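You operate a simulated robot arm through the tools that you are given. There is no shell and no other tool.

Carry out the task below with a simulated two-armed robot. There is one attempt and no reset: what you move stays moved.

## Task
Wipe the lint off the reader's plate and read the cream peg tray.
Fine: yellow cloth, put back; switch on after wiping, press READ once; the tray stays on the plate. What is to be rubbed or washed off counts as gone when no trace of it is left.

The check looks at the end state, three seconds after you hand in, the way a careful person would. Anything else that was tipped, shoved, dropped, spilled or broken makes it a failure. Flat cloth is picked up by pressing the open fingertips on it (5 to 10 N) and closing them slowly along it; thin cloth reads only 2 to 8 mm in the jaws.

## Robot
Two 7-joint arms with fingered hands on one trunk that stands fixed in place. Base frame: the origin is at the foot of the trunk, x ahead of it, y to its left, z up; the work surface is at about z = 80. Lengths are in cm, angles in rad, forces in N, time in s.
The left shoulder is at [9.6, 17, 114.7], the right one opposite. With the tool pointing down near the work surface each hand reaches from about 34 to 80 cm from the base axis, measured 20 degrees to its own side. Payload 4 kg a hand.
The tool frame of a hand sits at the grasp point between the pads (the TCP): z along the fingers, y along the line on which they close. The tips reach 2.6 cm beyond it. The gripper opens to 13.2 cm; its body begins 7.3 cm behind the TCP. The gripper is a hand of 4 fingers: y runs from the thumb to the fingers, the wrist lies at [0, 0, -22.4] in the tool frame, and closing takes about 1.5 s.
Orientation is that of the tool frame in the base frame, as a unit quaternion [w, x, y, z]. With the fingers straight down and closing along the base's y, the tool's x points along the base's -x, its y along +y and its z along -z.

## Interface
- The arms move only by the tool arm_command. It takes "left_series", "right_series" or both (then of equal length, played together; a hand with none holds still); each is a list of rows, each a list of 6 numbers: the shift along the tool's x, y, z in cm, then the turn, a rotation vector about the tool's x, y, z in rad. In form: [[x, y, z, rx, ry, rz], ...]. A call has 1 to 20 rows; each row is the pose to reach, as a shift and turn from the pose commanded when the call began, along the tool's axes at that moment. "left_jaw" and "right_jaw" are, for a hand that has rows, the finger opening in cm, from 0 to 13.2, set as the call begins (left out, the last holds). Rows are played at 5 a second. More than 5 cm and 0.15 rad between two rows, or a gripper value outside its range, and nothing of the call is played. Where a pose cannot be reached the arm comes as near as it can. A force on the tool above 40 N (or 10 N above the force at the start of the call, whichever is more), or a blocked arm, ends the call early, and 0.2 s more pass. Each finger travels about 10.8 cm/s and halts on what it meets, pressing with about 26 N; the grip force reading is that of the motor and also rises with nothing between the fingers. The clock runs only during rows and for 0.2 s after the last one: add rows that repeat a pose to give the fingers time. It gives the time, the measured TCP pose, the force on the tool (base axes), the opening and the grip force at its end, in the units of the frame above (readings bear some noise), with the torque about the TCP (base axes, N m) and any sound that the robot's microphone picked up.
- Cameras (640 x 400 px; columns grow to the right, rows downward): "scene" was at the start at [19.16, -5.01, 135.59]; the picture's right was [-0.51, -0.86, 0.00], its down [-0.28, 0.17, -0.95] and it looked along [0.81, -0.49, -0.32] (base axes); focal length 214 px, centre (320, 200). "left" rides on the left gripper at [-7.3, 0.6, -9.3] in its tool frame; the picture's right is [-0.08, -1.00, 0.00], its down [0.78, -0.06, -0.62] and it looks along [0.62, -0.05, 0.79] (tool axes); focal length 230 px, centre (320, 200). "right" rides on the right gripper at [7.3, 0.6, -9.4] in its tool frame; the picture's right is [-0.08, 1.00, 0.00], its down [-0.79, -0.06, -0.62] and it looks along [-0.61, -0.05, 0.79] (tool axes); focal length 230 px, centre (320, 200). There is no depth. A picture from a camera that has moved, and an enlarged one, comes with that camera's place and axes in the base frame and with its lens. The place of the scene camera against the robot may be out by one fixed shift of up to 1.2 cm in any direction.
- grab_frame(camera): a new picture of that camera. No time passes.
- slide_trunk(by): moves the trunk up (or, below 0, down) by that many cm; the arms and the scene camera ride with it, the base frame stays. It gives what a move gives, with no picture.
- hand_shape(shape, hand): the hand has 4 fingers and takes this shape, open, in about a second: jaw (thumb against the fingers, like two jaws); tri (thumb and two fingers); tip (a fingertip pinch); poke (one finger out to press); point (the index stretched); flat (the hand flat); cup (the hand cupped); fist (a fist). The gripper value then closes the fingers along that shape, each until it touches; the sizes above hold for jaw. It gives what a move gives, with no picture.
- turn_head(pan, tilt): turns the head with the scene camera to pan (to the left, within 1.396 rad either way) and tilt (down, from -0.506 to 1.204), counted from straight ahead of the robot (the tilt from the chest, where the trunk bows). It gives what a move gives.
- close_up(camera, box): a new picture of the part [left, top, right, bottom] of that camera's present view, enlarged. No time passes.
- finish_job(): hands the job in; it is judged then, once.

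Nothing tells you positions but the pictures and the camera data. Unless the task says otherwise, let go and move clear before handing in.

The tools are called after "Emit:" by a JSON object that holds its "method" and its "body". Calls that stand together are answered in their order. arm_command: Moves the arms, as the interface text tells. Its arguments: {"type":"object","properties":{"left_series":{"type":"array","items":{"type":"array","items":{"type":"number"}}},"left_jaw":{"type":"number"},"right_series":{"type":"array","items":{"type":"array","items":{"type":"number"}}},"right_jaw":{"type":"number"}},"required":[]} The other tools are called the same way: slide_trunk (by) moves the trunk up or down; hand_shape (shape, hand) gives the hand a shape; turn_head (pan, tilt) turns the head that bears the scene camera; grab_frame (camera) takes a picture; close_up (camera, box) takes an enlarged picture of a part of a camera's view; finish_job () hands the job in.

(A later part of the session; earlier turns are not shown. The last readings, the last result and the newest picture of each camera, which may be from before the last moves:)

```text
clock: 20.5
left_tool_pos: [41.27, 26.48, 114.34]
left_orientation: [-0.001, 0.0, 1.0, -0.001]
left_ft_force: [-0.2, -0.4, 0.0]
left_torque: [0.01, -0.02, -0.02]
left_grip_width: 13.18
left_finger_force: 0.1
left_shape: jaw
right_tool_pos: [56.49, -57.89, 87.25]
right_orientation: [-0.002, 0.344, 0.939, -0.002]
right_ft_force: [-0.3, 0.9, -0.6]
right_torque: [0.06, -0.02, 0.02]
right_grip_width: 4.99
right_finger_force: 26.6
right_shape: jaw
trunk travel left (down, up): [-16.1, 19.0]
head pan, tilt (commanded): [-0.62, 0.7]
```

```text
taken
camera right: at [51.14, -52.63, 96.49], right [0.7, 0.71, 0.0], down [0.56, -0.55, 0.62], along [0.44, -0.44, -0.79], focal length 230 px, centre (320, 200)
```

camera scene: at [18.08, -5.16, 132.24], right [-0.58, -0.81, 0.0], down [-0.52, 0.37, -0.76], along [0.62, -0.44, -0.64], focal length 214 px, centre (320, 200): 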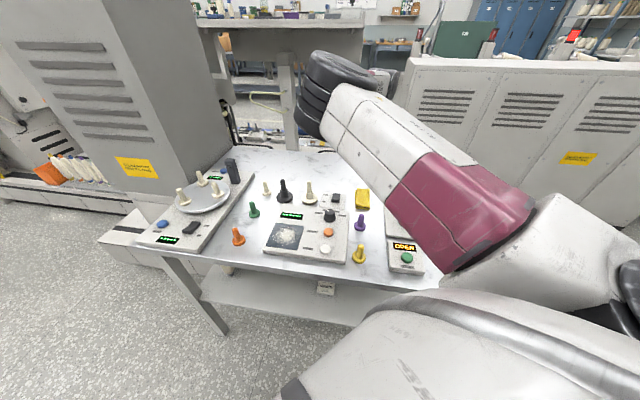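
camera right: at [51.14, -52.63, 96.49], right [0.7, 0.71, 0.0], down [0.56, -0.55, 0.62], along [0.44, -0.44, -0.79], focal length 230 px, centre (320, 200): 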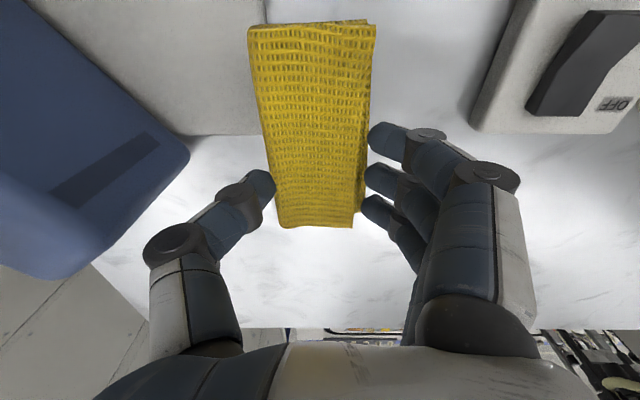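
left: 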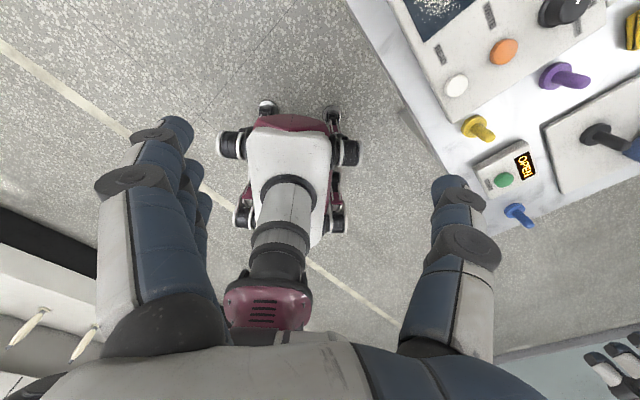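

The pad is held level and stays put between the fingers. Now I lift it to about z = 98 and carry it over to the reader's plate, which I place at about [56.6, -21.7] (9 x 9 cm, at 45°).

Emit:
{"method": "arm_command", "body": {"right_series": [[0, 0, -3, 0, 0, 0], [0, 0, -7, 0, 0, 0], [0, 0, -11, 0, 0, 0], [2.7, 3.4, -11, 0, 0, 0.01], [5.4, 6.9, -11, 0, 0, 0.02], [8.1, 10.3, -11, 0, 0, 0.03], [10.8, 13.8, -11, 0, 0, 0.04], [13.4, 17.2, -11, 0, 0, 0.05], [16.1, 20.6, -11, 0, 0, 0.06], [18.8, 24.1, -11, 0, 0, 0.07], [21.5, 27.5, -11, 0, 0, 0.08], [21.5, 27.5, -11, 0, 0, 0.08], [21.5, 27.5, -11, 0, 0, 0.08]]}}

Emit:
{"method": "grab_frame", "body": {"camera": "right"}}

Emit:
{"method": "grab_frame", "body": {"camera": "scene"}}

```text
clock: 23.3
left_tool_pos: [41.22, 26.59, 114.4]
left_orientation: [0.001, 0.0, 1.0, -0.001]
left_ft_force: [-0.2, 0.8, -0.2]
left_torque: [-0.01, 0.01, -0.01]
left_grip_width: 13.19
left_finger_force: 0.0
left_shape: jaw
right_tool_pos: [57.9, -24.45, 97.88]
right_orientation: [-0.014, 0.405, 0.914, 0.021]
right_ft_force: [-0.3, -0.3, -0.1]
right_torque: [0.0, -0.03, 0.0]
right_grip_width: 4.97
right_finger_force: 25.9
right_shape: jaw
trunk travel left (down, up): [-16.1, 19.0]
head pan, tilt (commanded): [-0.62, 0.7]
```

```text
taken
camera right: at [53.28, -19.13, 107.39], right [0.79, 0.61, 0.03], down [0.49, -0.65, 0.58], along [0.37, -0.45, -0.81], focal length 230 px, centre (320, 200)
```

right: 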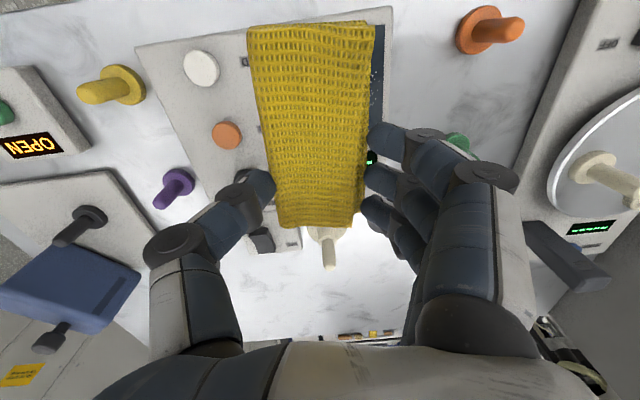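

```text
taken
camera scene: at [18.07, -5.15, 132.24], right [-0.58, -0.81, 0.0], down [-0.52, 0.37, -0.76], along [0.62, -0.44, -0.64], focal length 214 px, centre (320, 200)
```

scene: 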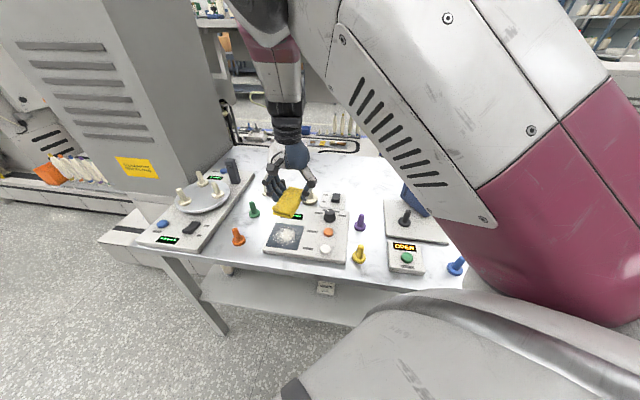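

The hand is above the plate but slightly short of the asked pose; I'll hold a moment to see whether it settles.

Emit:
{"method": "arm_command", "body": {"right_series": [[0, 0, 0, 0, 0, 0], [0, 0, 0, 0, 0, 0], [0, 0, 0, 0, 0, 0], [0, 0, 0, 0, 0, 0]]}}

```text
clock: 24.3
left_tool_pos: [41.25, 26.57, 114.47]
left_orientation: [0.0, 0.0, 1.0, 0.0]
left_ft_force: [0.5, -1.2, -0.8]
left_torque: [-0.04, 0.0, 0.02]
left_grip_width: 13.18
left_finger_force: 0.0
left_shape: jaw
right_tool_pos: [57.92, -24.37, 98.05]
right_orientation: [-0.011, 0.403, 0.915, 0.024]
right_ft_force: [-0.6, 0.3, -0.4]
right_torque: [0.01, 0.02, -0.02]
right_grip_width: 4.98
right_finger_force: 26.0
right_shape: jaw
trunk travel left (down, up): [-16.1, 19.0]
head pan, tilt (commanded): [-0.62, 0.7]
```

The wrist is at its limit with this turn, so I'll turn the hand back about 20° (the pad then lies askew on the plate, which still covers it when sweeping).

Emit:
{"method": "arm_command", "body": {"right_series": [[0, 0, 0, 0, 0, -0.12], [0, 0, 0, 0, 0, -0.24], [0, 0, 0, 0, 0, -0.35], [0, 0, 0, 0, 0, -0.35], [0, 0, 0, 0, 0, -0.35]]}}

Emit:
{"method": "grab_frame", "body": {"camera": "right"}}

Emit:
{"method": "close_up", "body": {"camera": "scene", "box": [220, 130, 380, 270]}}

```text
clock: 25.5
left_tool_pos: [41.18, 26.55, 114.37]
left_orientation: [0.001, 0.0, 1.0, 0.0]
left_ft_force: [-0.4, -0.4, 0.7]
left_torque: [0.0, 0.0, -0.01]
left_grip_width: 13.19
left_finger_force: 0.0
left_shape: jaw
right_tool_pos: [57.99, -24.24, 98.02]
right_orientation: [-0.007, 0.238, 0.971, 0.026]
right_ft_force: [0.5, -1.8, -0.4]
right_torque: [-0.01, -0.02, 0.02]
right_grip_width: 4.98
right_finger_force: 26.0
right_shape: jaw
trunk travel left (down, up): [-16.1, 19.0]
head pan, tilt (commanded): [-0.62, 0.7]
```

```text
taken
camera right: at [51.59, -20.9, 107.57], right [0.53, 0.85, 0.04], down [0.67, -0.45, 0.59], along [0.52, -0.28, -0.8], focal length 230 px, centre (320, 200)
```

right: 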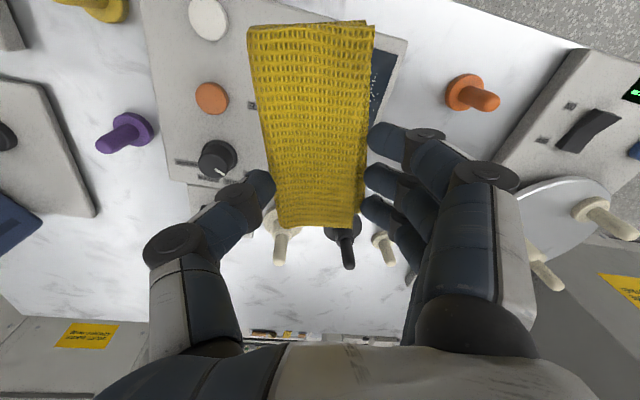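

```text
2.86 times, centred on (300, 200) of scene
camera zoom: at [18.08, -5.16, 132.24], right [-0.58, -0.81, 0.0], down [-0.52, 0.37, -0.76], along [0.62, -0.44, -0.64], focal length 613 px, centre (377, 200)
```

zoom: 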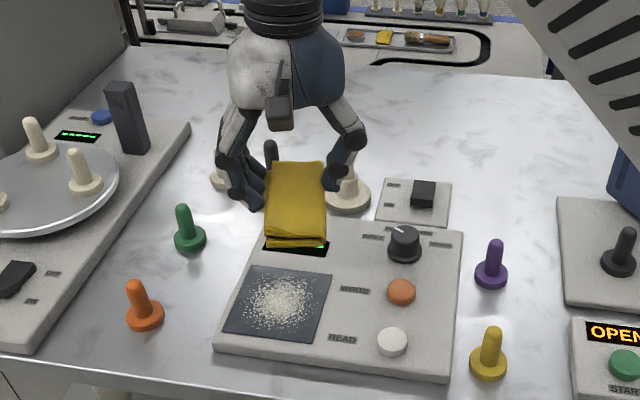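

The lean and the 1.3 cm lag don't depend on the turn, so some joint seems near its limit sideways. I'll test by lowering a little and shifting, still well clear of everything.

Emit:
{"method": "arm_command", "body": {"right_series": [[0, 0, 2, 0, 0, 0], [0, 0, 4, 0, 0, 0], [0, 0, 4, 0, 0, 0], [0, 0, 4, 0, 0, 0]]}}

Emit:
{"method": "arm_command", "body": {"right_series": [[1, 2, 0, 0, 0, 0], [1, 2, 0, 0, 0, 0], [1, 2, 0, 0, 0, 0]]}}

Emit:
{"method": "grab_frame", "body": {"camera": "scene"}}

```text
clock: 26.5
left_tool_pos: [41.31, 26.55, 114.35]
left_orientation: [0.001, 0.0, 1.0, 0.0]
left_ft_force: [0.0, -0.6, 0.1]
left_torque: [-0.01, 0.04, 0.03]
left_grip_width: 13.21
left_finger_force: 0.0
left_shape: jaw
right_tool_pos: [58.05, -24.47, 94.34]
right_orientation: [-0.004, 0.241, 0.97, 0.025]
right_ft_force: [-0.1, 0.2, 0.6]
right_torque: [0.01, 0.02, 0.0]
right_grip_width: 4.97
right_finger_force: 25.7
right_shape: jaw
trunk travel left (down, up): [-16.1, 19.0]
head pan, tilt (commanded): [-0.62, 0.7]
```

```text
clock: 27.3
left_tool_pos: [41.17, 26.52, 114.38]
left_orientation: [0.0, 0.0, 1.0, 0.001]
left_ft_force: [-0.2, -0.4, -0.4]
left_torque: [0.01, 0.04, 0.01]
left_grip_width: 13.19
left_finger_force: 0.2
left_shape: jaw
right_tool_pos: [57.86, -22.27, 93.71]
right_orientation: [-0.009, 0.242, 0.97, 0.023]
right_ft_force: [0.0, -0.6, -0.5]
right_torque: [-0.01, 0.0, -0.04]
right_grip_width: 4.99
right_finger_force: 26.2
right_shape: jaw
trunk travel left (down, up): [-16.1, 19.0]
head pan, tilt (commanded): [-0.62, 0.7]
```

```text
taken
camera scene: at [18.08, -5.15, 132.24], right [-0.58, -0.81, 0.0], down [-0.52, 0.37, -0.76], along [0.62, -0.44, -0.64], focal length 214 px, centre (320, 200)
```

scene: 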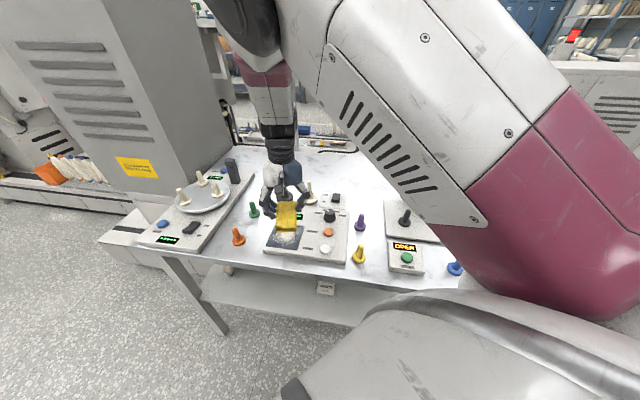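

It follows moves with a fixed lean of about 0.05 rad rather than a hard stop. I'll command the lean away and see.

Emit:
{"method": "arm_command", "body": {"right_series": [[0, 0, 0, 0.02, -0.015, 0], [0, 0, 0, 0.04, -0.029, 0], [0, 0, 0, 0.04, -0.029, 0], [0, 0, 0, 0.04, -0.029, 0]]}}

```text
clock: 28.3
left_tool_pos: [41.26, 26.64, 114.43]
left_orientation: [0.001, 0.001, 1.0, 0.0]
left_ft_force: [0.5, 0.4, 0.2]
left_torque: [0.01, -0.01, -0.02]
left_grip_width: 13.18
left_finger_force: 0.0
left_shape: jaw
right_tool_pos: [57.79, -22.32, 93.97]
right_orientation: [-0.001, 0.241, 0.97, 0.002]
right_ft_force: [0.5, 0.6, 0.1]
right_torque: [0.02, 0.01, 0.0]
right_grip_width: 4.97
right_finger_force: 26.3
right_shape: jaw
trunk travel left (down, up): [-16.1, 19.0]
head pan, tilt (commanded): [-0.62, 0.7]
```

The hand is upright again, with the pad's middle over the plate. I'll move to the plate's right side and lower to just above it.

Emit:
{"method": "arm_command", "body": {"right_series": [[0.24, -1.3, 0.5, 0, 0, 0], [0.48, -2.6, 1.5, 0, 0, 0], [0.72, -3.83, 3, 0, 0, 0], [0.72, -3.83, 4.5, 0, 0, 0], [0.72, -3.83, 5.8, 0, 0, 0], [0.72, -3.83, 5.8, 0, 0, 0]]}}

Emit:
{"method": "grab_frame", "body": {"camera": "right"}}

Emit:
{"method": "close_up", "body": {"camera": "scene", "box": [220, 150, 380, 270]}}

```text
clock: 29.7
left_tool_pos: [41.28, 26.62, 114.35]
left_orientation: [0.001, 0.0, 1.0, 0.0]
left_ft_force: [-0.6, 0.2, -0.3]
left_torque: [-0.01, -0.01, 0.02]
left_grip_width: 13.2
left_finger_force: 0.1
left_shape: jaw
right_tool_pos: [55.67, -25.34, 88.74]
right_orientation: [0.007, 0.243, 0.97, 0.002]
right_ft_force: [0.5, 0.0, -0.9]
right_torque: [0.0, 0.01, 0.03]
right_grip_width: 4.93
right_finger_force: 25.6
right_shape: jaw
trunk travel left (down, up): [-16.1, 19.0]
head pan, tilt (commanded): [-0.62, 0.7]
```

```text
taken
camera right: at [49.27, -21.37, 97.89], right [0.54, 0.84, 0.01], down [0.66, -0.42, 0.63], along [0.53, -0.33, -0.78], focal length 230 px, centre (320, 200)
```

right: 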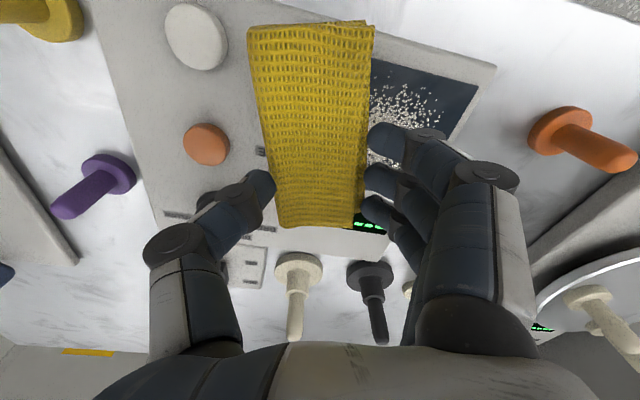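

```text
3.33 times, centred on (300, 210) of scene
camera zoom: at [18.06, -5.16, 132.25], right [-0.58, -0.81, 0.0], down [-0.52, 0.37, -0.77], along [0.62, -0.44, -0.64], focal length 715 px, centre (387, 167)
```

zoom: 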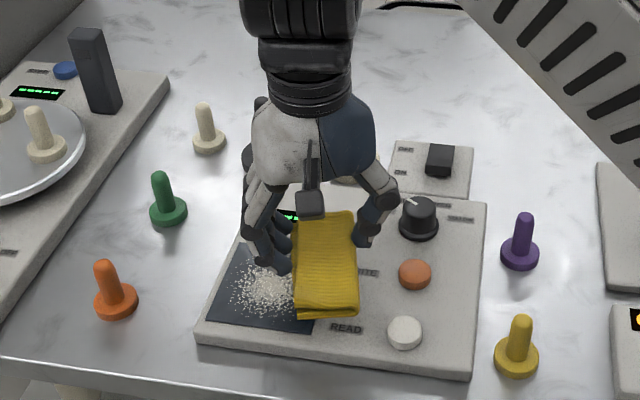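

The pad hangs over the plate's right part, clear of both buttons. Lowering gently to touch.

Emit:
{"method": "arm_command", "body": {"right_series": [[0, 0, 0.7, 0.007, 0.013, 0], [0, 0, 1.4, 0.007, 0.013, 0], [0, 0, 1.8, 0.007, 0.013, 0], [0, 0, 2.0, 0.007, 0.013, 0], [0, 0, 2.0, 0.007, 0.013, 0]]}}

Emit:
{"method": "arm_command", "body": {"right_series": [[0, 0, 0.2, 0, 0, 0], [0, 0, 0.4, 0, 0, 0], [0, 0, 0.4, 0, 0, 0]]}}

Emit:
{"method": "close_up", "body": {"camera": "scene", "box": [240, 170, 360, 270]}}

```text
clock: 30.9
left_tool_pos: [41.17, 26.53, 114.25]
left_orientation: [0.001, 0.0, 1.0, 0.0]
left_ft_force: [-1.1, 0.1, 0.6]
left_torque: [0.0, -0.04, 0.02]
left_grip_width: 13.2
left_finger_force: 0.0
left_shape: jaw
right_tool_pos: [55.73, -25.66, 86.75]
right_orientation: [0.001, 0.244, 0.97, -0.003]
right_ft_force: [1.0, 0.6, -0.3]
right_torque: [0.02, 0.0, -0.03]
right_grip_width: 4.96
right_finger_force: 26.2
right_shape: jaw
trunk travel left (down, up): [-16.1, 19.0]
head pan, tilt (commanded): [-0.62, 0.7]
```

```text
clock: 31.7
left_tool_pos: [41.33, 26.49, 114.35]
left_orientation: [0.002, 0.001, 1.0, 0.0]
left_ft_force: [0.7, -0.1, -1.0]
left_torque: [0.02, 0.01, -0.05]
left_grip_width: 13.18
left_finger_force: 0.2
left_shape: jaw
right_tool_pos: [55.73, -25.75, 86.24]
right_orientation: [0.0, 0.245, 0.97, -0.003]
right_ft_force: [0.6, 0.5, 0.1]
right_torque: [-0.02, -0.01, -0.02]
right_grip_width: 4.97
right_finger_force: 26.2
right_shape: jaw
trunk travel left (down, up): [-16.1, 19.0]
head pan, tilt (commanded): [-0.62, 0.7]
```

```text
4.00 times, centred on (300, 220) of scene
camera zoom: at [18.07, -5.16, 132.24], right [-0.58, -0.81, 0.0], down [-0.52, 0.37, -0.76], along [0.62, -0.44, -0.64], focal length 858 px, centre (400, 120)
```

zoom: 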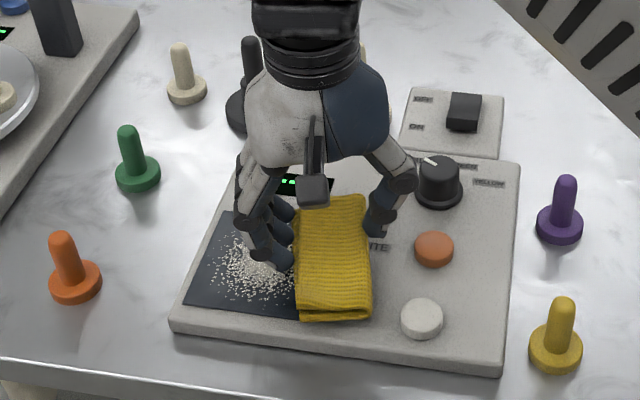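

No contact yet; continuing down in small steps.

Emit:
{"method": "arm_command", "body": {"right_series": [[0, 0, 0.15, 0, 0, 0], [0, 0, 0.3, 0, 0, 0], [0, 0, 0.3, 0, 0, 0]]}}

Emit:
{"method": "arm_command", "body": {"right_series": [[0, 0, 0.1, 0, 0, 0], [0, 0, 0.2, 0, 0, 0], [0, 0, 0.2, 0, 0, 0]]}}

```text
clock: 32.5
left_tool_pos: [41.25, 26.55, 114.38]
left_orientation: [0.001, -0.001, 1.0, 0.0]
left_ft_force: [-0.9, 0.7, 0.2]
left_torque: [0.0, -0.01, -0.02]
left_grip_width: 13.17
left_finger_force: 0.0
left_shape: jaw
right_tool_pos: [55.66, -25.81, 85.75]
right_orientation: [-0.002, 0.244, 0.97, -0.004]
right_ft_force: [0.1, -0.5, -0.6]
right_torque: [0.01, -0.01, -0.01]
right_grip_width: 5.02
right_finger_force: 26.2
right_shape: jaw
trunk travel left (down, up): [-16.1, 19.0]
head pan, tilt (commanded): [-0.62, 0.7]
```

```text
clock: 33.3
left_tool_pos: [41.18, 26.62, 114.35]
left_orientation: [0.001, -0.001, 1.0, 0.0]
left_ft_force: [0.4, -0.5, -0.1]
left_torque: [-0.04, -0.04, 0.0]
left_grip_width: 13.19
left_finger_force: 0.2
left_shape: jaw
right_tool_pos: [55.47, -25.91, 85.45]
right_orientation: [-0.003, 0.244, 0.97, -0.005]
right_ft_force: [-0.8, 0.0, 0.3]
right_torque: [0.01, -0.01, -0.04]
right_grip_width: 4.99
right_finger_force: 25.9
right_shape: jaw
trunk travel left (down, up): [-16.1, 19.0]
head pan, tilt (commanded): [-0.62, 0.7]
```

Still free at z = 85.45; continuing.

Emit:
{"method": "arm_command", "body": {"right_series": [[0, 0, 0.1, 0, 0, 0], [0, 0, 0.2, 0, 0, 0], [0, 0, 0.2, 0, 0, 0]]}}

Emit:
{"method": "arm_command", "body": {"right_series": [[0, 0, 0.1, 0, 0, 0], [0, 0, 0.2, 0, 0, 0], [0, 0, 0.2, 0, 0, 0]]}}

Emit:
{"method": "close_up", "body": {"camera": "scene", "box": [260, 190, 360, 270]}}

```text
clock: 34.1
left_tool_pos: [41.17, 26.55, 114.47]
left_orientation: [0.001, 0.0, 1.0, 0.0]
left_ft_force: [-0.2, -0.6, 0.4]
left_torque: [0.02, -0.03, 0.01]
left_grip_width: 13.19
left_finger_force: 0.1
left_shape: jaw
right_tool_pos: [55.47, -25.8, 85.34]
right_orientation: [-0.005, 0.245, 0.97, -0.005]
right_ft_force: [0.1, 0.2, -0.4]
right_torque: [0.0, -0.03, 0.02]
right_grip_width: 4.95
right_finger_force: 26.2
right_shape: jaw
trunk travel left (down, up): [-16.1, 19.0]
head pan, tilt (commanded): [-0.62, 0.7]
```

```text
clock: 34.9
left_tool_pos: [41.3, 26.59, 114.46]
left_orientation: [0.001, -0.001, 1.0, 0.0]
left_ft_force: [0.1, 0.3, -0.6]
left_torque: [0.01, 0.01, -0.04]
left_grip_width: 13.17
left_finger_force: 0.1
left_shape: jaw
right_tool_pos: [55.55, -25.89, 85.1]
right_orientation: [-0.004, 0.244, 0.97, -0.005]
right_ft_force: [0.2, 1.4, 1.7]
right_torque: [0.05, -0.05, 0.02]
right_grip_width: 4.96
right_finger_force: 26.3
right_shape: jaw
trunk travel left (down, up): [-16.1, 19.0]
head pan, tilt (commanded): [-0.62, 0.7]
```

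```text
5.00 times, centred on (310, 230) of scene
camera zoom: at [18.06, -5.14, 132.25], right [-0.58, -0.81, 0.0], down [-0.52, 0.37, -0.77], along [0.62, -0.44, -0.64], focal length 1072 px, centre (370, 50)
```

zoom: 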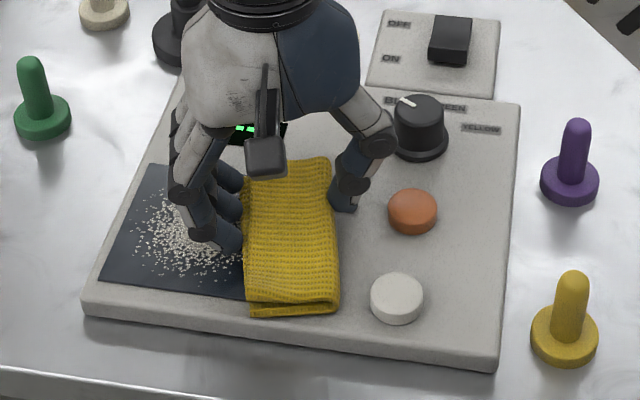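

Touch at z ≈ 85.1 (1.7 N). I'll press a touch more and sweep leftwards across the plate.

Emit:
{"method": "arm_command", "body": {"right_series": [[0, 0, 0.15, 0, 0, 0], [-0.14, 0.48, 0.15, 0, 0, 0], [-0.29, 0.96, 0.15, 0, 0, 0], [-0.43, 1.44, 0.15, 0, 0, 0], [-0.58, 1.91, 0.15, 0, 0, 0], [-0.58, 1.91, 0.15, 0, 0, 0]]}}

Emit:
{"method": "close_up", "body": {"camera": "scene", "box": [260, 190, 360, 270]}}

Emit:
{"method": "grab_frame", "body": {"camera": "right"}}

```text
clock: 36.3
left_tool_pos: [41.1, 26.57, 114.56]
left_orientation: [0.002, 0.001, 1.0, 0.001]
left_ft_force: [-0.4, 0.0, 0.3]
left_torque: [-0.01, -0.02, 0.01]
left_grip_width: 13.18
left_finger_force: 0.1
left_shape: jaw
right_tool_pos: [56.83, -24.57, 84.99]
right_orientation: [-0.003, 0.246, 0.969, -0.006]
right_ft_force: [-4.7, -4.0, 15.1]
right_torque: [-0.04, 0.08, 0.05]
right_grip_width: 5.05
right_finger_force: 25.8
right_shape: jaw
trunk travel left (down, up): [-16.1, 19.0]
head pan, tilt (commanded): [-0.62, 0.7]
```

```text
5.00 times, centred on (310, 230) of scene
camera zoom: at [17.9, -5.14, 132.28], right [-0.58, -0.81, 0.0], down [-0.52, 0.37, -0.77], along [0.62, -0.44, -0.64], focal length 1072 px, centre (370, 50)
```

zoom: 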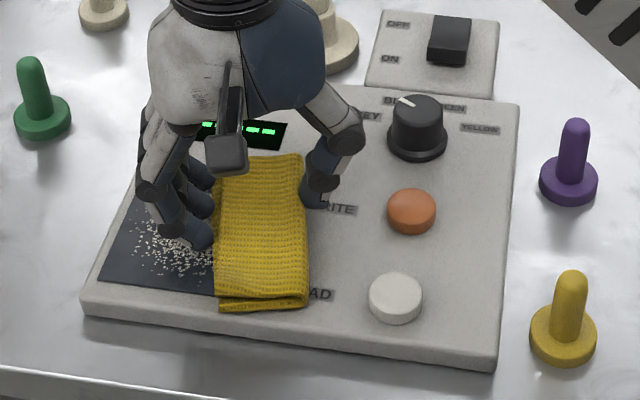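

```text
taken
camera right: at [50.62, -20.44, 94.27], right [0.54, 0.84, -0.01], down [0.67, -0.42, 0.62], along [0.51, -0.34, -0.79], focal length 230 px, centre (320, 200)
```

right: 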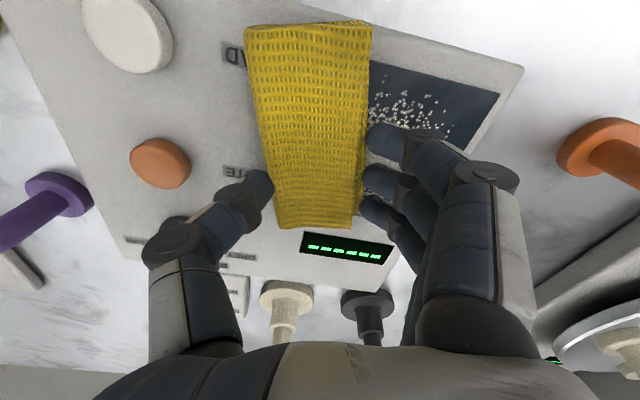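

The pad wipes well with 15 N; I'll ease it a bit and go on to the left edge.

Emit:
{"method": "arm_command", "body": {"right_series": [[-0.14, 0.48, -0.06, 0, 0, 0], [-0.29, 0.96, -0.06, 0, 0, 0], [-0.43, 1.44, -0.06, 0, 0, 0], [-0.58, 1.91, -0.06, 0, 0, 0], [-0.72, 2.4, -0.06, 0, 0, 0], [-0.87, 2.87, -0.06, 0, 0, 0], [-1.01, 3.35, -0.06, 0, 0, 0], [-1.01, 3.35, -0.06, 0, 0, 0]]}}

Emit:
{"method": "close_up", "body": {"camera": "scene", "box": [250, 190, 350, 270]}}

Emit:
{"method": "grab_frame", "body": {"camera": "right"}}

```text
clock: 38.1
left_tool_pos: [41.27, 26.59, 114.4]
left_orientation: [0.001, 0.0, 1.0, 0.0]
left_ft_force: [-0.6, -0.6, 0.1]
left_torque: [0.03, 0.01, -0.01]
left_grip_width: 13.2
left_finger_force: 0.1
left_shape: jaw
right_tool_pos: [59.61, -22.11, 85.13]
right_orientation: [-0.002, 0.246, 0.969, -0.005]
right_ft_force: [0.1, 0.4, -0.3]
right_torque: [0.02, -0.05, -0.01]
right_grip_width: 5.04
right_finger_force: 26.2
right_shape: jaw
trunk travel left (down, up): [-16.1, 19.0]
head pan, tilt (commanded): [-0.62, 0.7]
```

```text
5.00 times, centred on (300, 230) of scene
camera zoom: at [18.08, -5.16, 132.24], right [-0.58, -0.81, 0.0], down [-0.52, 0.37, -0.76], along [0.62, -0.44, -0.64], focal length 1072 px, centre (420, 50)
```

zoom: 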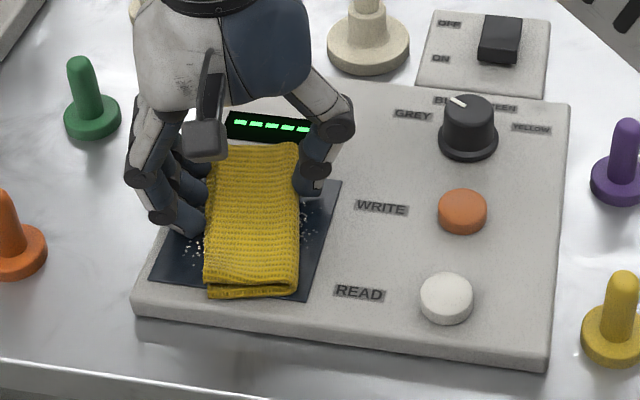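

```text
taken
camera right: at [53.41, -18.08, 94.35], right [0.54, 0.84, -0.01], down [0.66, -0.42, 0.62], along [0.51, -0.34, -0.79], focal length 230 px, centre (320, 200)
```

right: 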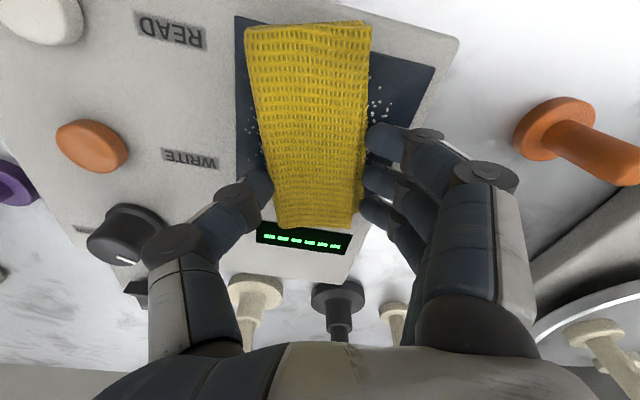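

Contact was lost part-way (force 0), so some lint remains on both sides. I'll press slightly more, finish to the left edge and then sweep back right.

Emit:
{"method": "arm_command", "body": {"right_series": [[0, 0, 0.06, 0, 0, 0], [0, 0, 0.1, 0, 0, 0], [-0.14, 0.48, 0.1, 0, 0, 0], [-0.29, 0.96, 0.1, 0, 0, 0], [-0.43, 1.44, 0.1, 0, 0, 0], [-0.58, 1.91, 0.1, 0, 0, 0], [-0.72, 2.4, 0.1, 0, 0, 0], [-0.87, 2.87, 0.1, 0, 0, 0]]}}

Emit:
{"method": "close_up", "body": {"camera": "scene", "box": [250, 190, 350, 270]}}

```text
clock: 39.9
left_tool_pos: [41.23, 26.61, 114.41]
left_orientation: [-0.001, -0.001, 1.0, 0.0]
left_ft_force: [0.2, -0.3, -0.5]
left_torque: [-0.02, -0.02, 0.04]
left_grip_width: 13.19
left_finger_force: 0.1
left_shape: jaw
right_tool_pos: [61.85, -20.15, 85.13]
right_orientation: [0.001, 0.247, 0.969, -0.005]
right_ft_force: [0.0, 0.5, 0.1]
right_torque: [0.02, 0.0, -0.03]
right_grip_width: 5.04
right_finger_force: 26.1
right_shape: jaw
trunk travel left (down, up): [-16.1, 19.0]
head pan, tilt (commanded): [-0.62, 0.7]
```

```text
5.00 times, centred on (300, 230) of scene
camera zoom: at [18.08, -5.16, 132.23], right [-0.58, -0.81, 0.0], down [-0.52, 0.37, -0.76], along [0.62, -0.44, -0.64], focal length 1072 px, centre (420, 50)
```

zoom: 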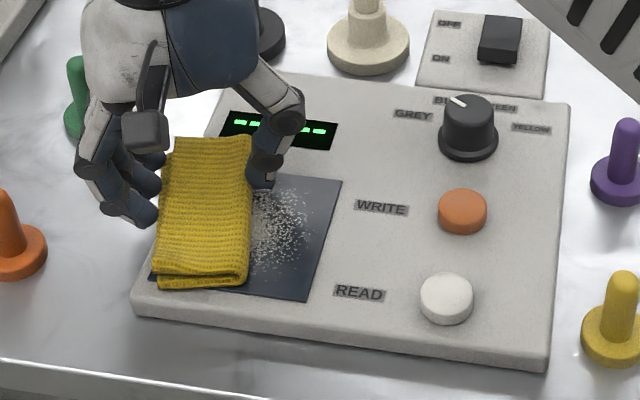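

Most lint is thinned but a patch remains and contact is light. I'll press down here and check the force before sweeping back.

Emit:
{"method": "arm_command", "body": {"right_series": [[0, 0, 0.1, 0, 0, 0], [0, 0, 0.15, 0, 0, 0], [0, 0, 0.15, 0, 0, 0]]}}

```text
clock: 40.7
left_tool_pos: [41.0, 26.63, 114.58]
left_orientation: [0.002, 0.0, 1.0, -0.001]
left_ft_force: [0.2, -0.7, 0.2]
left_torque: [-0.01, 0.01, -0.01]
left_grip_width: 13.21
left_finger_force: 0.0
left_shape: jaw
right_tool_pos: [61.59, -20.3, 84.94]
right_orientation: [0.001, 0.247, 0.969, -0.008]
right_ft_force: [4.2, 1.9, 18.3]
right_torque: [0.23, -0.13, 0.01]
right_grip_width: 5.1
right_finger_force: 25.9
right_shape: jaw
trunk travel left (down, up): [-16.1, 19.0]
head pan, tilt (commanded): [-0.62, 0.7]
```

18 N here; I'll ease slightly and sweep back to the right at slow speed.

Emit:
{"method": "arm_command", "body": {"right_series": [[0.14, -0.48, -0.03, 0, 0, 0], [0.29, -0.96, -0.03, 0, 0, 0], [0.43, -1.44, -0.03, 0, 0, 0], [0.58, -1.91, -0.03, 0, 0, 0], [0.72, -2.4, -0.03, 0, 0, 0], [0.87, -2.87, -0.03, 0, 0, 0], [1.01, -3.35, -0.03, 0, 0, 0], [1.16, -3.83, -0.03, 0, 0, 0]]}}

Emit:
{"method": "close_up", "body": {"camera": "scene", "box": [250, 190, 350, 270]}}

```text
clock: 41.8
left_tool_pos: [41.1, 26.72, 114.38]
left_orientation: [0.001, -0.001, 1.0, -0.001]
left_ft_force: [-0.4, -0.7, -0.1]
left_torque: [0.03, -0.02, -0.01]
left_grip_width: 13.19
left_finger_force: 0.1
left_shape: jaw
right_tool_pos: [60.12, -22.01, 84.56]
right_orientation: [0.0, 0.252, 0.968, -0.006]
right_ft_force: [1.8, 15.3, 18.7]
right_torque: [0.8, 0.01, 0.02]
right_grip_width: 5.21
right_finger_force: 26.5
right_shape: jaw
trunk travel left (down, up): [-16.1, 19.0]
head pan, tilt (commanded): [-0.62, 0.7]
stopped in row 5 (right hand): the force on the tool passed its limit at 40 N (the readings are from after the stop); the commanded pose is now the measured one
```

```text
5.00 times, centred on (300, 230) of scene
camera zoom: at [17.92, -5.0, 132.23], right [-0.58, -0.81, 0.0], down [-0.52, 0.37, -0.77], along [0.62, -0.45, -0.64], focal length 1072 px, centre (420, 50)
```

zoom: 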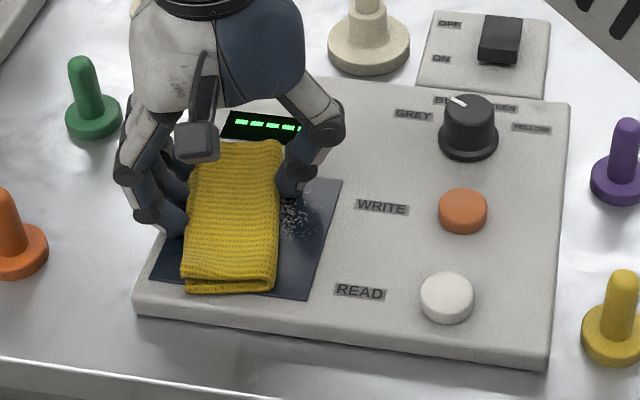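

The force limit tripped while dragging right; the reader hasn't moved. I'll lift slightly and inspect the pad in the hand.

Emit:
{"method": "arm_command", "body": {"right_series": [[0, 0, -0.3, 0, 0, 0], [0, 0, -0.8, 0, 0, 0], [0, 0, -1.5, 0, 0, 0], [0, 0, -1.5, 0, 0, 0]]}}

Emit:
{"method": "grab_frame", "body": {"camera": "right"}}

Emit:
{"method": "close_up", "body": {"camera": "scene", "box": [250, 180, 350, 260]}}

```text
clock: 42.8
left_tool_pos: [41.31, 26.72, 114.44]
left_orientation: [-0.001, 0.001, 1.0, -0.001]
left_ft_force: [0.3, -0.1, -0.2]
left_torque: [0.01, 0.01, -0.01]
left_grip_width: 13.2
left_finger_force: 0.0
left_shape: jaw
right_tool_pos: [60.35, -24.11, 86.37]
right_orientation: [-0.005, 0.278, 0.961, 0.011]
right_ft_force: [0.6, -0.4, -0.5]
right_torque: [-0.01, 0.01, 0.01]
right_grip_width: 4.96
right_finger_force: 25.8
right_shape: jaw
trunk travel left (down, up): [-16.1, 19.0]
head pan, tilt (commanded): [-0.62, 0.7]
```

```text
taken
camera right: at [54.38, -19.84, 95.73], right [0.6, 0.8, 0.02], down [0.63, -0.49, 0.6], along [0.49, -0.35, -0.8], focal length 230 px, centre (320, 200)
```

right: 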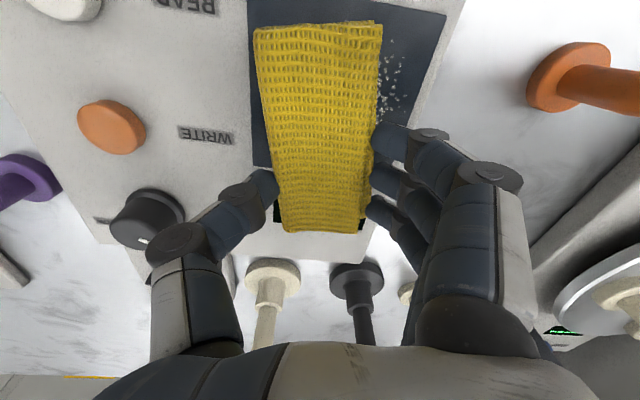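

```text
5.00 times, centred on (300, 220) of scene
camera zoom: at [18.1, -5.15, 132.23], right [-0.58, -0.81, 0.0], down [-0.52, 0.37, -0.76], along [0.62, -0.44, -0.64], focal length 1072 px, centre (420, 100)
```

zoom: 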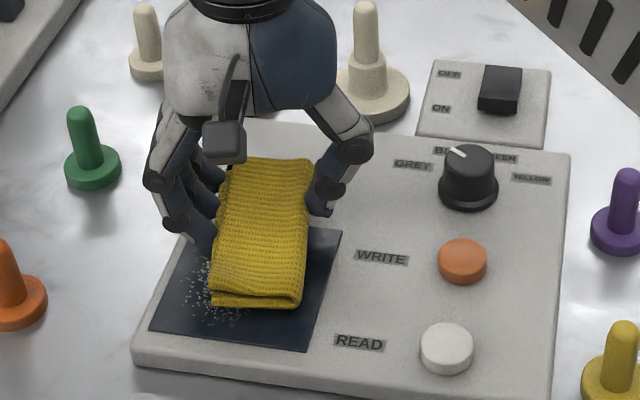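

Some lint is left near the plate's left-near part. The arm tracks poorly at this hand turn, so I'll lift, turn the hand a further 20° toward its natural direction, and level it.

Emit:
{"method": "arm_command", "body": {"right_series": [[0, 0, -1.5, 0.01, -0.01, 0], [0, 0, -3.5, 0.018, -0.016, -0.1], [0, 0, -5.5, 0.018, -0.016, -0.2], [0, 0, -6, 0.018, -0.016, -0.3], [0, 0, -6, 0.018, -0.016, -0.38], [0, 0, -6, 0.018, -0.016, -0.38], [0, 0, -6, 0.018, -0.016, -0.38]]}}

Emit:
{"method": "close_up", "body": {"camera": "scene", "box": [250, 180, 350, 260]}}

Emit:
{"method": "grab_frame", "body": {"camera": "right"}}

```text
clock: 44.4
left_tool_pos: [41.21, 26.56, 114.42]
left_orientation: [0.001, 0.0, 1.0, 0.0]
left_ft_force: [-0.2, 0.3, -0.8]
left_torque: [-0.02, -0.03, 0.0]
left_grip_width: 13.18
left_finger_force: 0.1
left_shape: jaw
right_tool_pos: [60.18, -23.71, 91.76]
right_orientation: [-0.003, 0.091, 0.996, 0.005]
right_ft_force: [-0.2, 0.3, 0.1]
right_torque: [0.0, 0.01, 0.0]
right_grip_width: 4.94
right_finger_force: 25.8
right_shape: jaw
trunk travel left (down, up): [-16.1, 19.0]
head pan, tilt (commanded): [-0.62, 0.7]
```

```text
5.00 times, centred on (300, 220) of scene
camera zoom: at [18.08, -5.16, 132.24], right [-0.58, -0.81, 0.0], down [-0.52, 0.37, -0.76], along [0.62, -0.44, -0.64], focal length 1072 px, centre (420, 100)
```

zoom: 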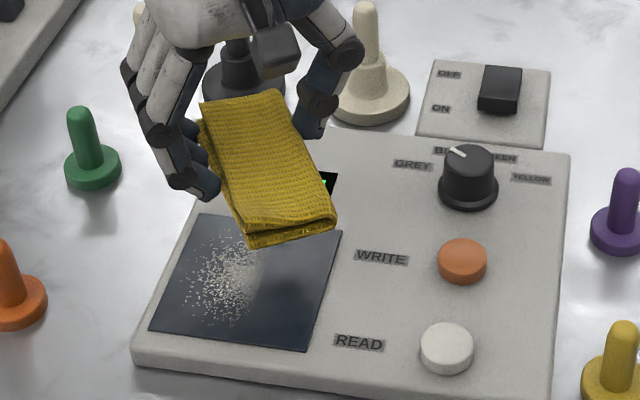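

```text
taken
camera right: at [52.92, -21.91, 101.18], right [0.25, 0.97, 0.01], down [0.76, -0.21, 0.61], along [0.59, -0.15, -0.79], focal length 230 px, centre (320, 200)
```

right: 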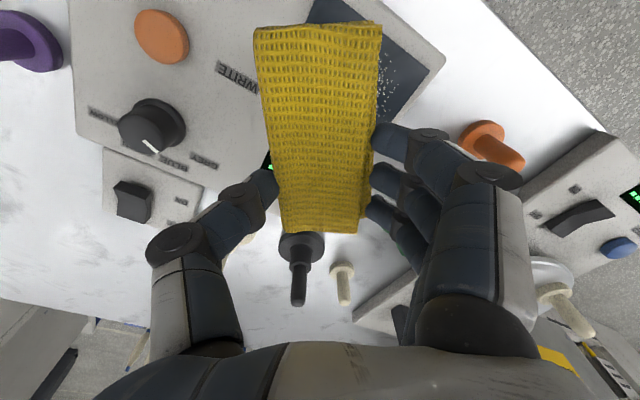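

The right half is clean; lint remains on the left half, and the hand now tracks properly. I'll set the pad down just right of the remaining patch and sweep towards the left again.

Emit:
{"method": "arm_command", "body": {"right_series": [[-0.1, -0.5, 1.5, 0, 0, 0], [-0.2, -0.8, 3, 0, 0, 0], [-0.3, -1.1, 4.5, 0, 0, 0], [-0.3, -1.1, 5.6, 0, 0, 0], [-0.3, -1.1, 6.1, 0, 0, 0], [-0.3, -1.1, 6.1, 0, 0, 0]]}}

Emit:
{"method": "arm_command", "body": {"right_series": [[0, 0, 0.15, 0, 0, 0], [0, 0, 0.3, 0, 0, 0], [0, 0, 0.3, 0, 0, 0]]}}

Emit:
{"method": "close_up", "body": {"camera": "scene", "box": [250, 180, 350, 260]}}

```text
clock: 45.8
left_tool_pos: [41.16, 26.47, 114.32]
left_orientation: [0.001, -0.001, 1.0, 0.0]
left_ft_force: [0.6, -0.5, 0.4]
left_torque: [-0.01, -0.01, -0.02]
left_grip_width: 13.18
left_finger_force: 0.0
left_shape: jaw
right_tool_pos: [60.51, -25.19, 86.27]
right_orientation: [0.004, 0.092, 0.996, 0.002]
right_ft_force: [-0.7, 0.1, -0.2]
right_torque: [-0.01, -0.01, 0.0]
right_grip_width: 4.97
right_finger_force: 26.3
right_shape: jaw
trunk travel left (down, up): [-16.1, 19.0]
head pan, tilt (commanded): [-0.62, 0.7]
```

```text
clock: 46.6
left_tool_pos: [41.29, 26.47, 114.41]
left_orientation: [0.001, 0.0, 1.0, -0.001]
left_ft_force: [-0.8, 0.2, 0.6]
left_torque: [0.01, -0.02, 0.06]
left_grip_width: 13.22
left_finger_force: 0.1
left_shape: jaw
right_tool_pos: [60.32, -25.37, 85.95]
right_orientation: [0.002, 0.093, 0.996, -0.001]
right_ft_force: [-0.2, 0.3, -0.6]
right_torque: [0.02, -0.01, 0.02]
right_grip_width: 4.95
right_finger_force: 26.2
right_shape: jaw
trunk travel left (down, up): [-16.1, 19.0]
head pan, tilt (commanded): [-0.62, 0.7]
```

```text
5.00 times, centred on (300, 220) of scene
camera zoom: at [18.07, -5.16, 132.24], right [-0.58, -0.81, 0.0], down [-0.52, 0.37, -0.76], along [0.62, -0.44, -0.64], focal length 1072 px, centre (420, 100)
```

zoom: 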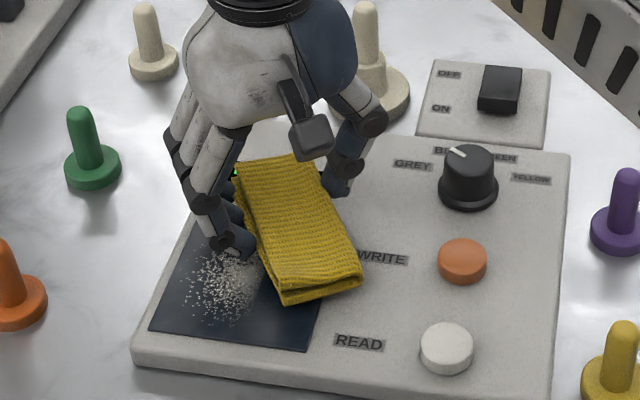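

Nearly there; lowering to contact in small steps.

Emit:
{"method": "arm_command", "body": {"right_series": [[0, 0, 0.2, 0, 0, 0], [0, 0, 0.4, 0, 0, 0], [0, 0, 0.6, 0, 0, 0], [0, 0, 0.6, 0, 0, 0]]}}

Emit:
{"method": "arm_command", "body": {"right_series": [[0, 0, 0.1, 0, 0, 0], [0, 0, 0.2, 0, 0, 0], [0, 0, 0.2, 0, 0, 0]]}}

```text
clock: 47.6
left_tool_pos: [41.29, 26.58, 114.37]
left_orientation: [0.002, 0.0, 1.0, 0.0]
left_ft_force: [-0.9, 0.3, -0.2]
left_torque: [0.01, -0.01, -0.01]
left_grip_width: 13.21
left_finger_force: 0.1
left_shape: jaw
right_tool_pos: [60.32, -25.38, 85.24]
right_orientation: [0.003, 0.093, 0.996, 0.0]
right_ft_force: [0.2, -0.6, -1.3]
right_torque: [-0.01, -0.02, -0.02]
right_grip_width: 4.96
right_finger_force: 25.9
right_shape: jaw
trunk travel left (down, up): [-16.1, 19.0]
head pan, tilt (commanded): [-0.62, 0.7]
```

```text
clock: 48.4
left_tool_pos: [41.28, 26.52, 114.39]
left_orientation: [0.001, 0.0, 1.0, 0.0]
left_ft_force: [-0.7, -0.3, -1.4]
left_torque: [-0.01, -0.01, 0.01]
left_grip_width: 13.17
left_finger_force: 0.1
left_shape: jaw
right_tool_pos: [60.26, -25.39, 84.9]
right_orientation: [0.001, 0.093, 0.996, -0.001]
right_ft_force: [0.4, 0.4, 1.7]
right_torque: [-0.07, 0.03, -0.01]
right_grip_width: 4.97
right_finger_force: 25.9
right_shape: jaw
trunk travel left (down, up): [-16.1, 19.0]
head pan, tilt (commanded): [-0.62, 0.7]
```

Contact again (1.7 N). Press 0.1 more and sweep 2.5 cm, checking the force.

Emit:
{"method": "arm_command", "body": {"right_series": [[0, 0, 0.1, 0, 0, 0], [0, 0.5, 0.1, 0, 0, 0], [0, 1, 0.1, 0, 0, 0], [0, 1.5, 0.1, 0, 0, 0], [0, 2, 0.1, 0, 0, 0], [0, 2.5, 0.1, 0, 0, 0]]}}

Emit:
{"method": "close_up", "body": {"camera": "scene", "box": [250, 180, 350, 260]}}

```text
clock: 49.8
left_tool_pos: [41.03, 26.49, 114.52]
left_orientation: [0.001, 0.001, 1.0, 0.0]
left_ft_force: [-0.5, 1.1, 0.2]
left_torque: [-0.03, -0.03, 0.03]
left_grip_width: 13.21
left_finger_force: 0.0
left_shape: jaw
right_tool_pos: [60.42, -23.42, 84.67]
right_orientation: [-0.002, 0.096, 0.995, -0.004]
right_ft_force: [-4.2, -8.7, 21.4]
right_torque: [-0.28, 0.08, -0.08]
right_grip_width: 5.06
right_finger_force: 25.9
right_shape: jaw
trunk travel left (down, up): [-16.1, 19.0]
head pan, tilt (commanded): [-0.62, 0.7]
```

```text
5.00 times, centred on (300, 220) of scene
camera zoom: at [17.87, -5.16, 132.27], right [-0.58, -0.81, 0.0], down [-0.52, 0.37, -0.77], along [0.62, -0.44, -0.64], focal length 1072 px, centre (420, 100)
```

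zoom: 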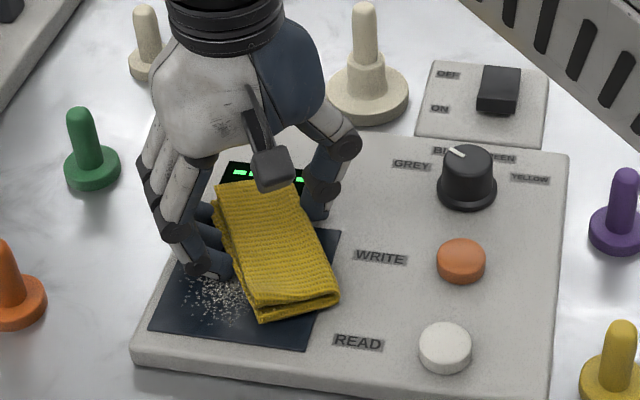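

21 N is more than needed; I'll ease by 0.07 cm and go on sweeping.

Emit:
{"method": "arm_command", "body": {"right_series": [[0, 0.4, -0.07, 0, 0, 0], [0, 0.9, -0.07, 0, 0, 0], [0, 1.4, -0.07, 0, 0, 0], [0, 1.9, -0.07, 0, 0, 0], [0, 2.4, -0.07, 0, 0, 0]]}}

Emit:
{"method": "close_up", "body": {"camera": "scene", "box": [250, 180, 350, 260]}}

```text
clock: 51.0
left_tool_pos: [41.04, 26.6, 114.35]
left_orientation: [0.001, 0.001, 1.0, 0.0]
left_ft_force: [0.8, 0.4, -0.3]
left_torque: [0.01, -0.02, 0.0]
left_grip_width: 13.18
left_finger_force: 0.0
left_shape: jaw
right_tool_pos: [60.89, -21.08, 84.68]
right_orientation: [-0.001, 0.096, 0.995, -0.004]
right_ft_force: [-4.1, -7.6, 20.3]
right_torque: [-0.33, 0.14, 0.04]
right_grip_width: 5.05
right_finger_force: 25.9
right_shape: jaw
trunk travel left (down, up): [-16.1, 19.0]
head pan, tilt (commanded): [-0.62, 0.7]
```

```text
5.00 times, centred on (300, 220) of scene
camera zoom: at [17.87, -5.16, 132.27], right [-0.58, -0.81, 0.0], down [-0.52, 0.37, -0.77], along [0.62, -0.44, -0.64], focal length 1072 px, centre (420, 100)
```

zoom: 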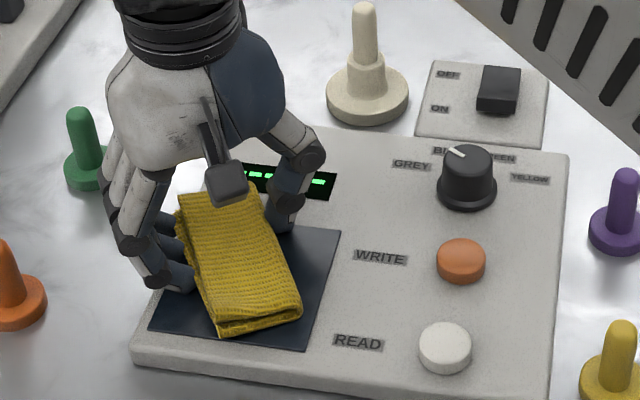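

The plate behind the pad looks clean. Continue the last part to the left edge.

Emit:
{"method": "arm_command", "body": {"right_series": [[0, 0.4, -0.04, 0, 0, 0], [0, 0.9, -0.04, 0, 0, 0], [0, 1.4, -0.04, 0, 0, 0], [0, 1.9, -0.04, 0, 0, 0], [0, 2.4, -0.04, 0, 0, 0], [0, 2.9, -0.04, 0, 0, 0]]}}

Emit:
{"method": "close_up", "body": {"camera": "scene", "box": [250, 180, 350, 260]}}

```text
clock: 52.4
left_tool_pos: [41.18, 26.64, 114.43]
left_orientation: [0.002, -0.001, 1.0, 0.0]
left_ft_force: [0.3, 1.1, 0.3]
left_torque: [-0.01, 0.04, 0.04]
left_grip_width: 13.2
left_finger_force: 0.0
left_shape: jaw
right_tool_pos: [61.56, -18.21, 84.6]
right_orientation: [-0.002, 0.098, 0.995, -0.002]
right_ft_force: [-0.8, -5.1, 14.5]
right_torque: [-0.6, 0.0, 0.01]
right_grip_width: 5.03
right_finger_force: 26.3
right_shape: jaw
trunk travel left (down, up): [-16.1, 19.0]
head pan, tilt (commanded): [-0.62, 0.7]
```

```text
5.00 times, centred on (300, 220) of scene
camera zoom: at [17.93, -5.18, 132.26], right [-0.58, -0.81, 0.0], down [-0.52, 0.37, -0.77], along [0.62, -0.44, -0.64], focal length 1072 px, centre (420, 100)
```

zoom: 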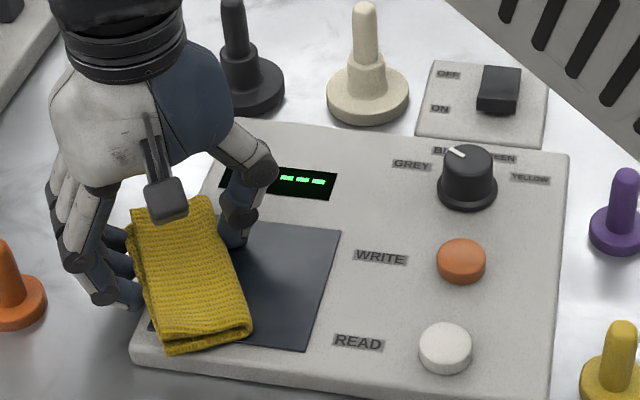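

The visible plate looks clean now. I'll lift and look at the whole plate.

Emit:
{"method": "arm_command", "body": {"right_series": [[0, 0, -0.7, 0, 0, 0], [0, 0, -2.5, 0, 0, 0], [0, 0, -5, 0, 0, 0], [0, -1, -8, 0, 0, 0], [-1, -3, -10, 0, 0, 0], [-2, -4, -11, 0, 0, 0], [-2, -4, -11, 0, 0, 0]]}}

Emit:
{"method": "close_up", "body": {"camera": "scene", "box": [255, 210, 325, 260]}}

Emit:
{"method": "grab_frame", "body": {"camera": "right"}}

```text
clock: 54.0
left_tool_pos: [41.24, 26.57, 114.34]
left_orientation: [0.0, 0.0, 1.0, 0.0]
left_ft_force: [-0.4, 0.3, -0.3]
left_torque: [0.01, -0.04, -0.01]
left_grip_width: 13.17
left_finger_force: 0.0
left_shape: jaw
right_tool_pos: [63.01, -21.23, 96.34]
right_orientation: [0.004, 0.089, 0.996, 0.007]
right_ft_force: [0.1, 0.2, 0.1]
right_torque: [-0.02, 0.03, -0.04]
right_grip_width: 4.93
right_finger_force: 26.1
right_shape: jaw
trunk travel left (down, up): [-16.1, 19.0]
head pan, tilt (commanded): [-0.62, 0.7]
```

```text
8.00 times, centred on (290, 235) of scene
camera zoom: at [18.08, -5.14, 132.24], right [-0.58, -0.81, 0.0], down [-0.52, 0.37, -0.77], along [0.62, -0.44, -0.64], focal length 1716 px, centre (560, -80)
```

zoom: 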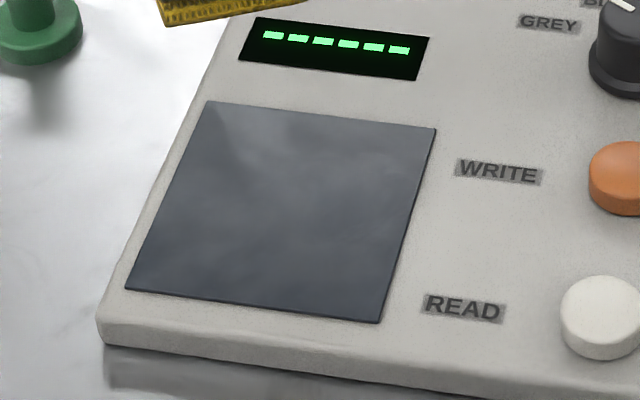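

```text
taken
camera right: at [55.81, -19.5, 105.53], right [0.25, 0.97, 0.02], down [0.76, -0.21, 0.62], along [0.6, -0.14, -0.78], focal length 230 px, centre (320, 200)
```

right: 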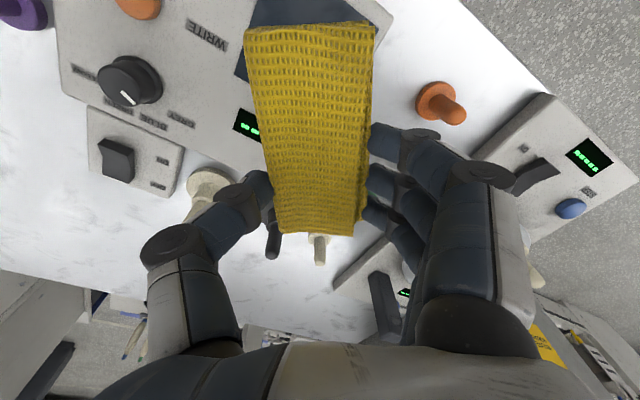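

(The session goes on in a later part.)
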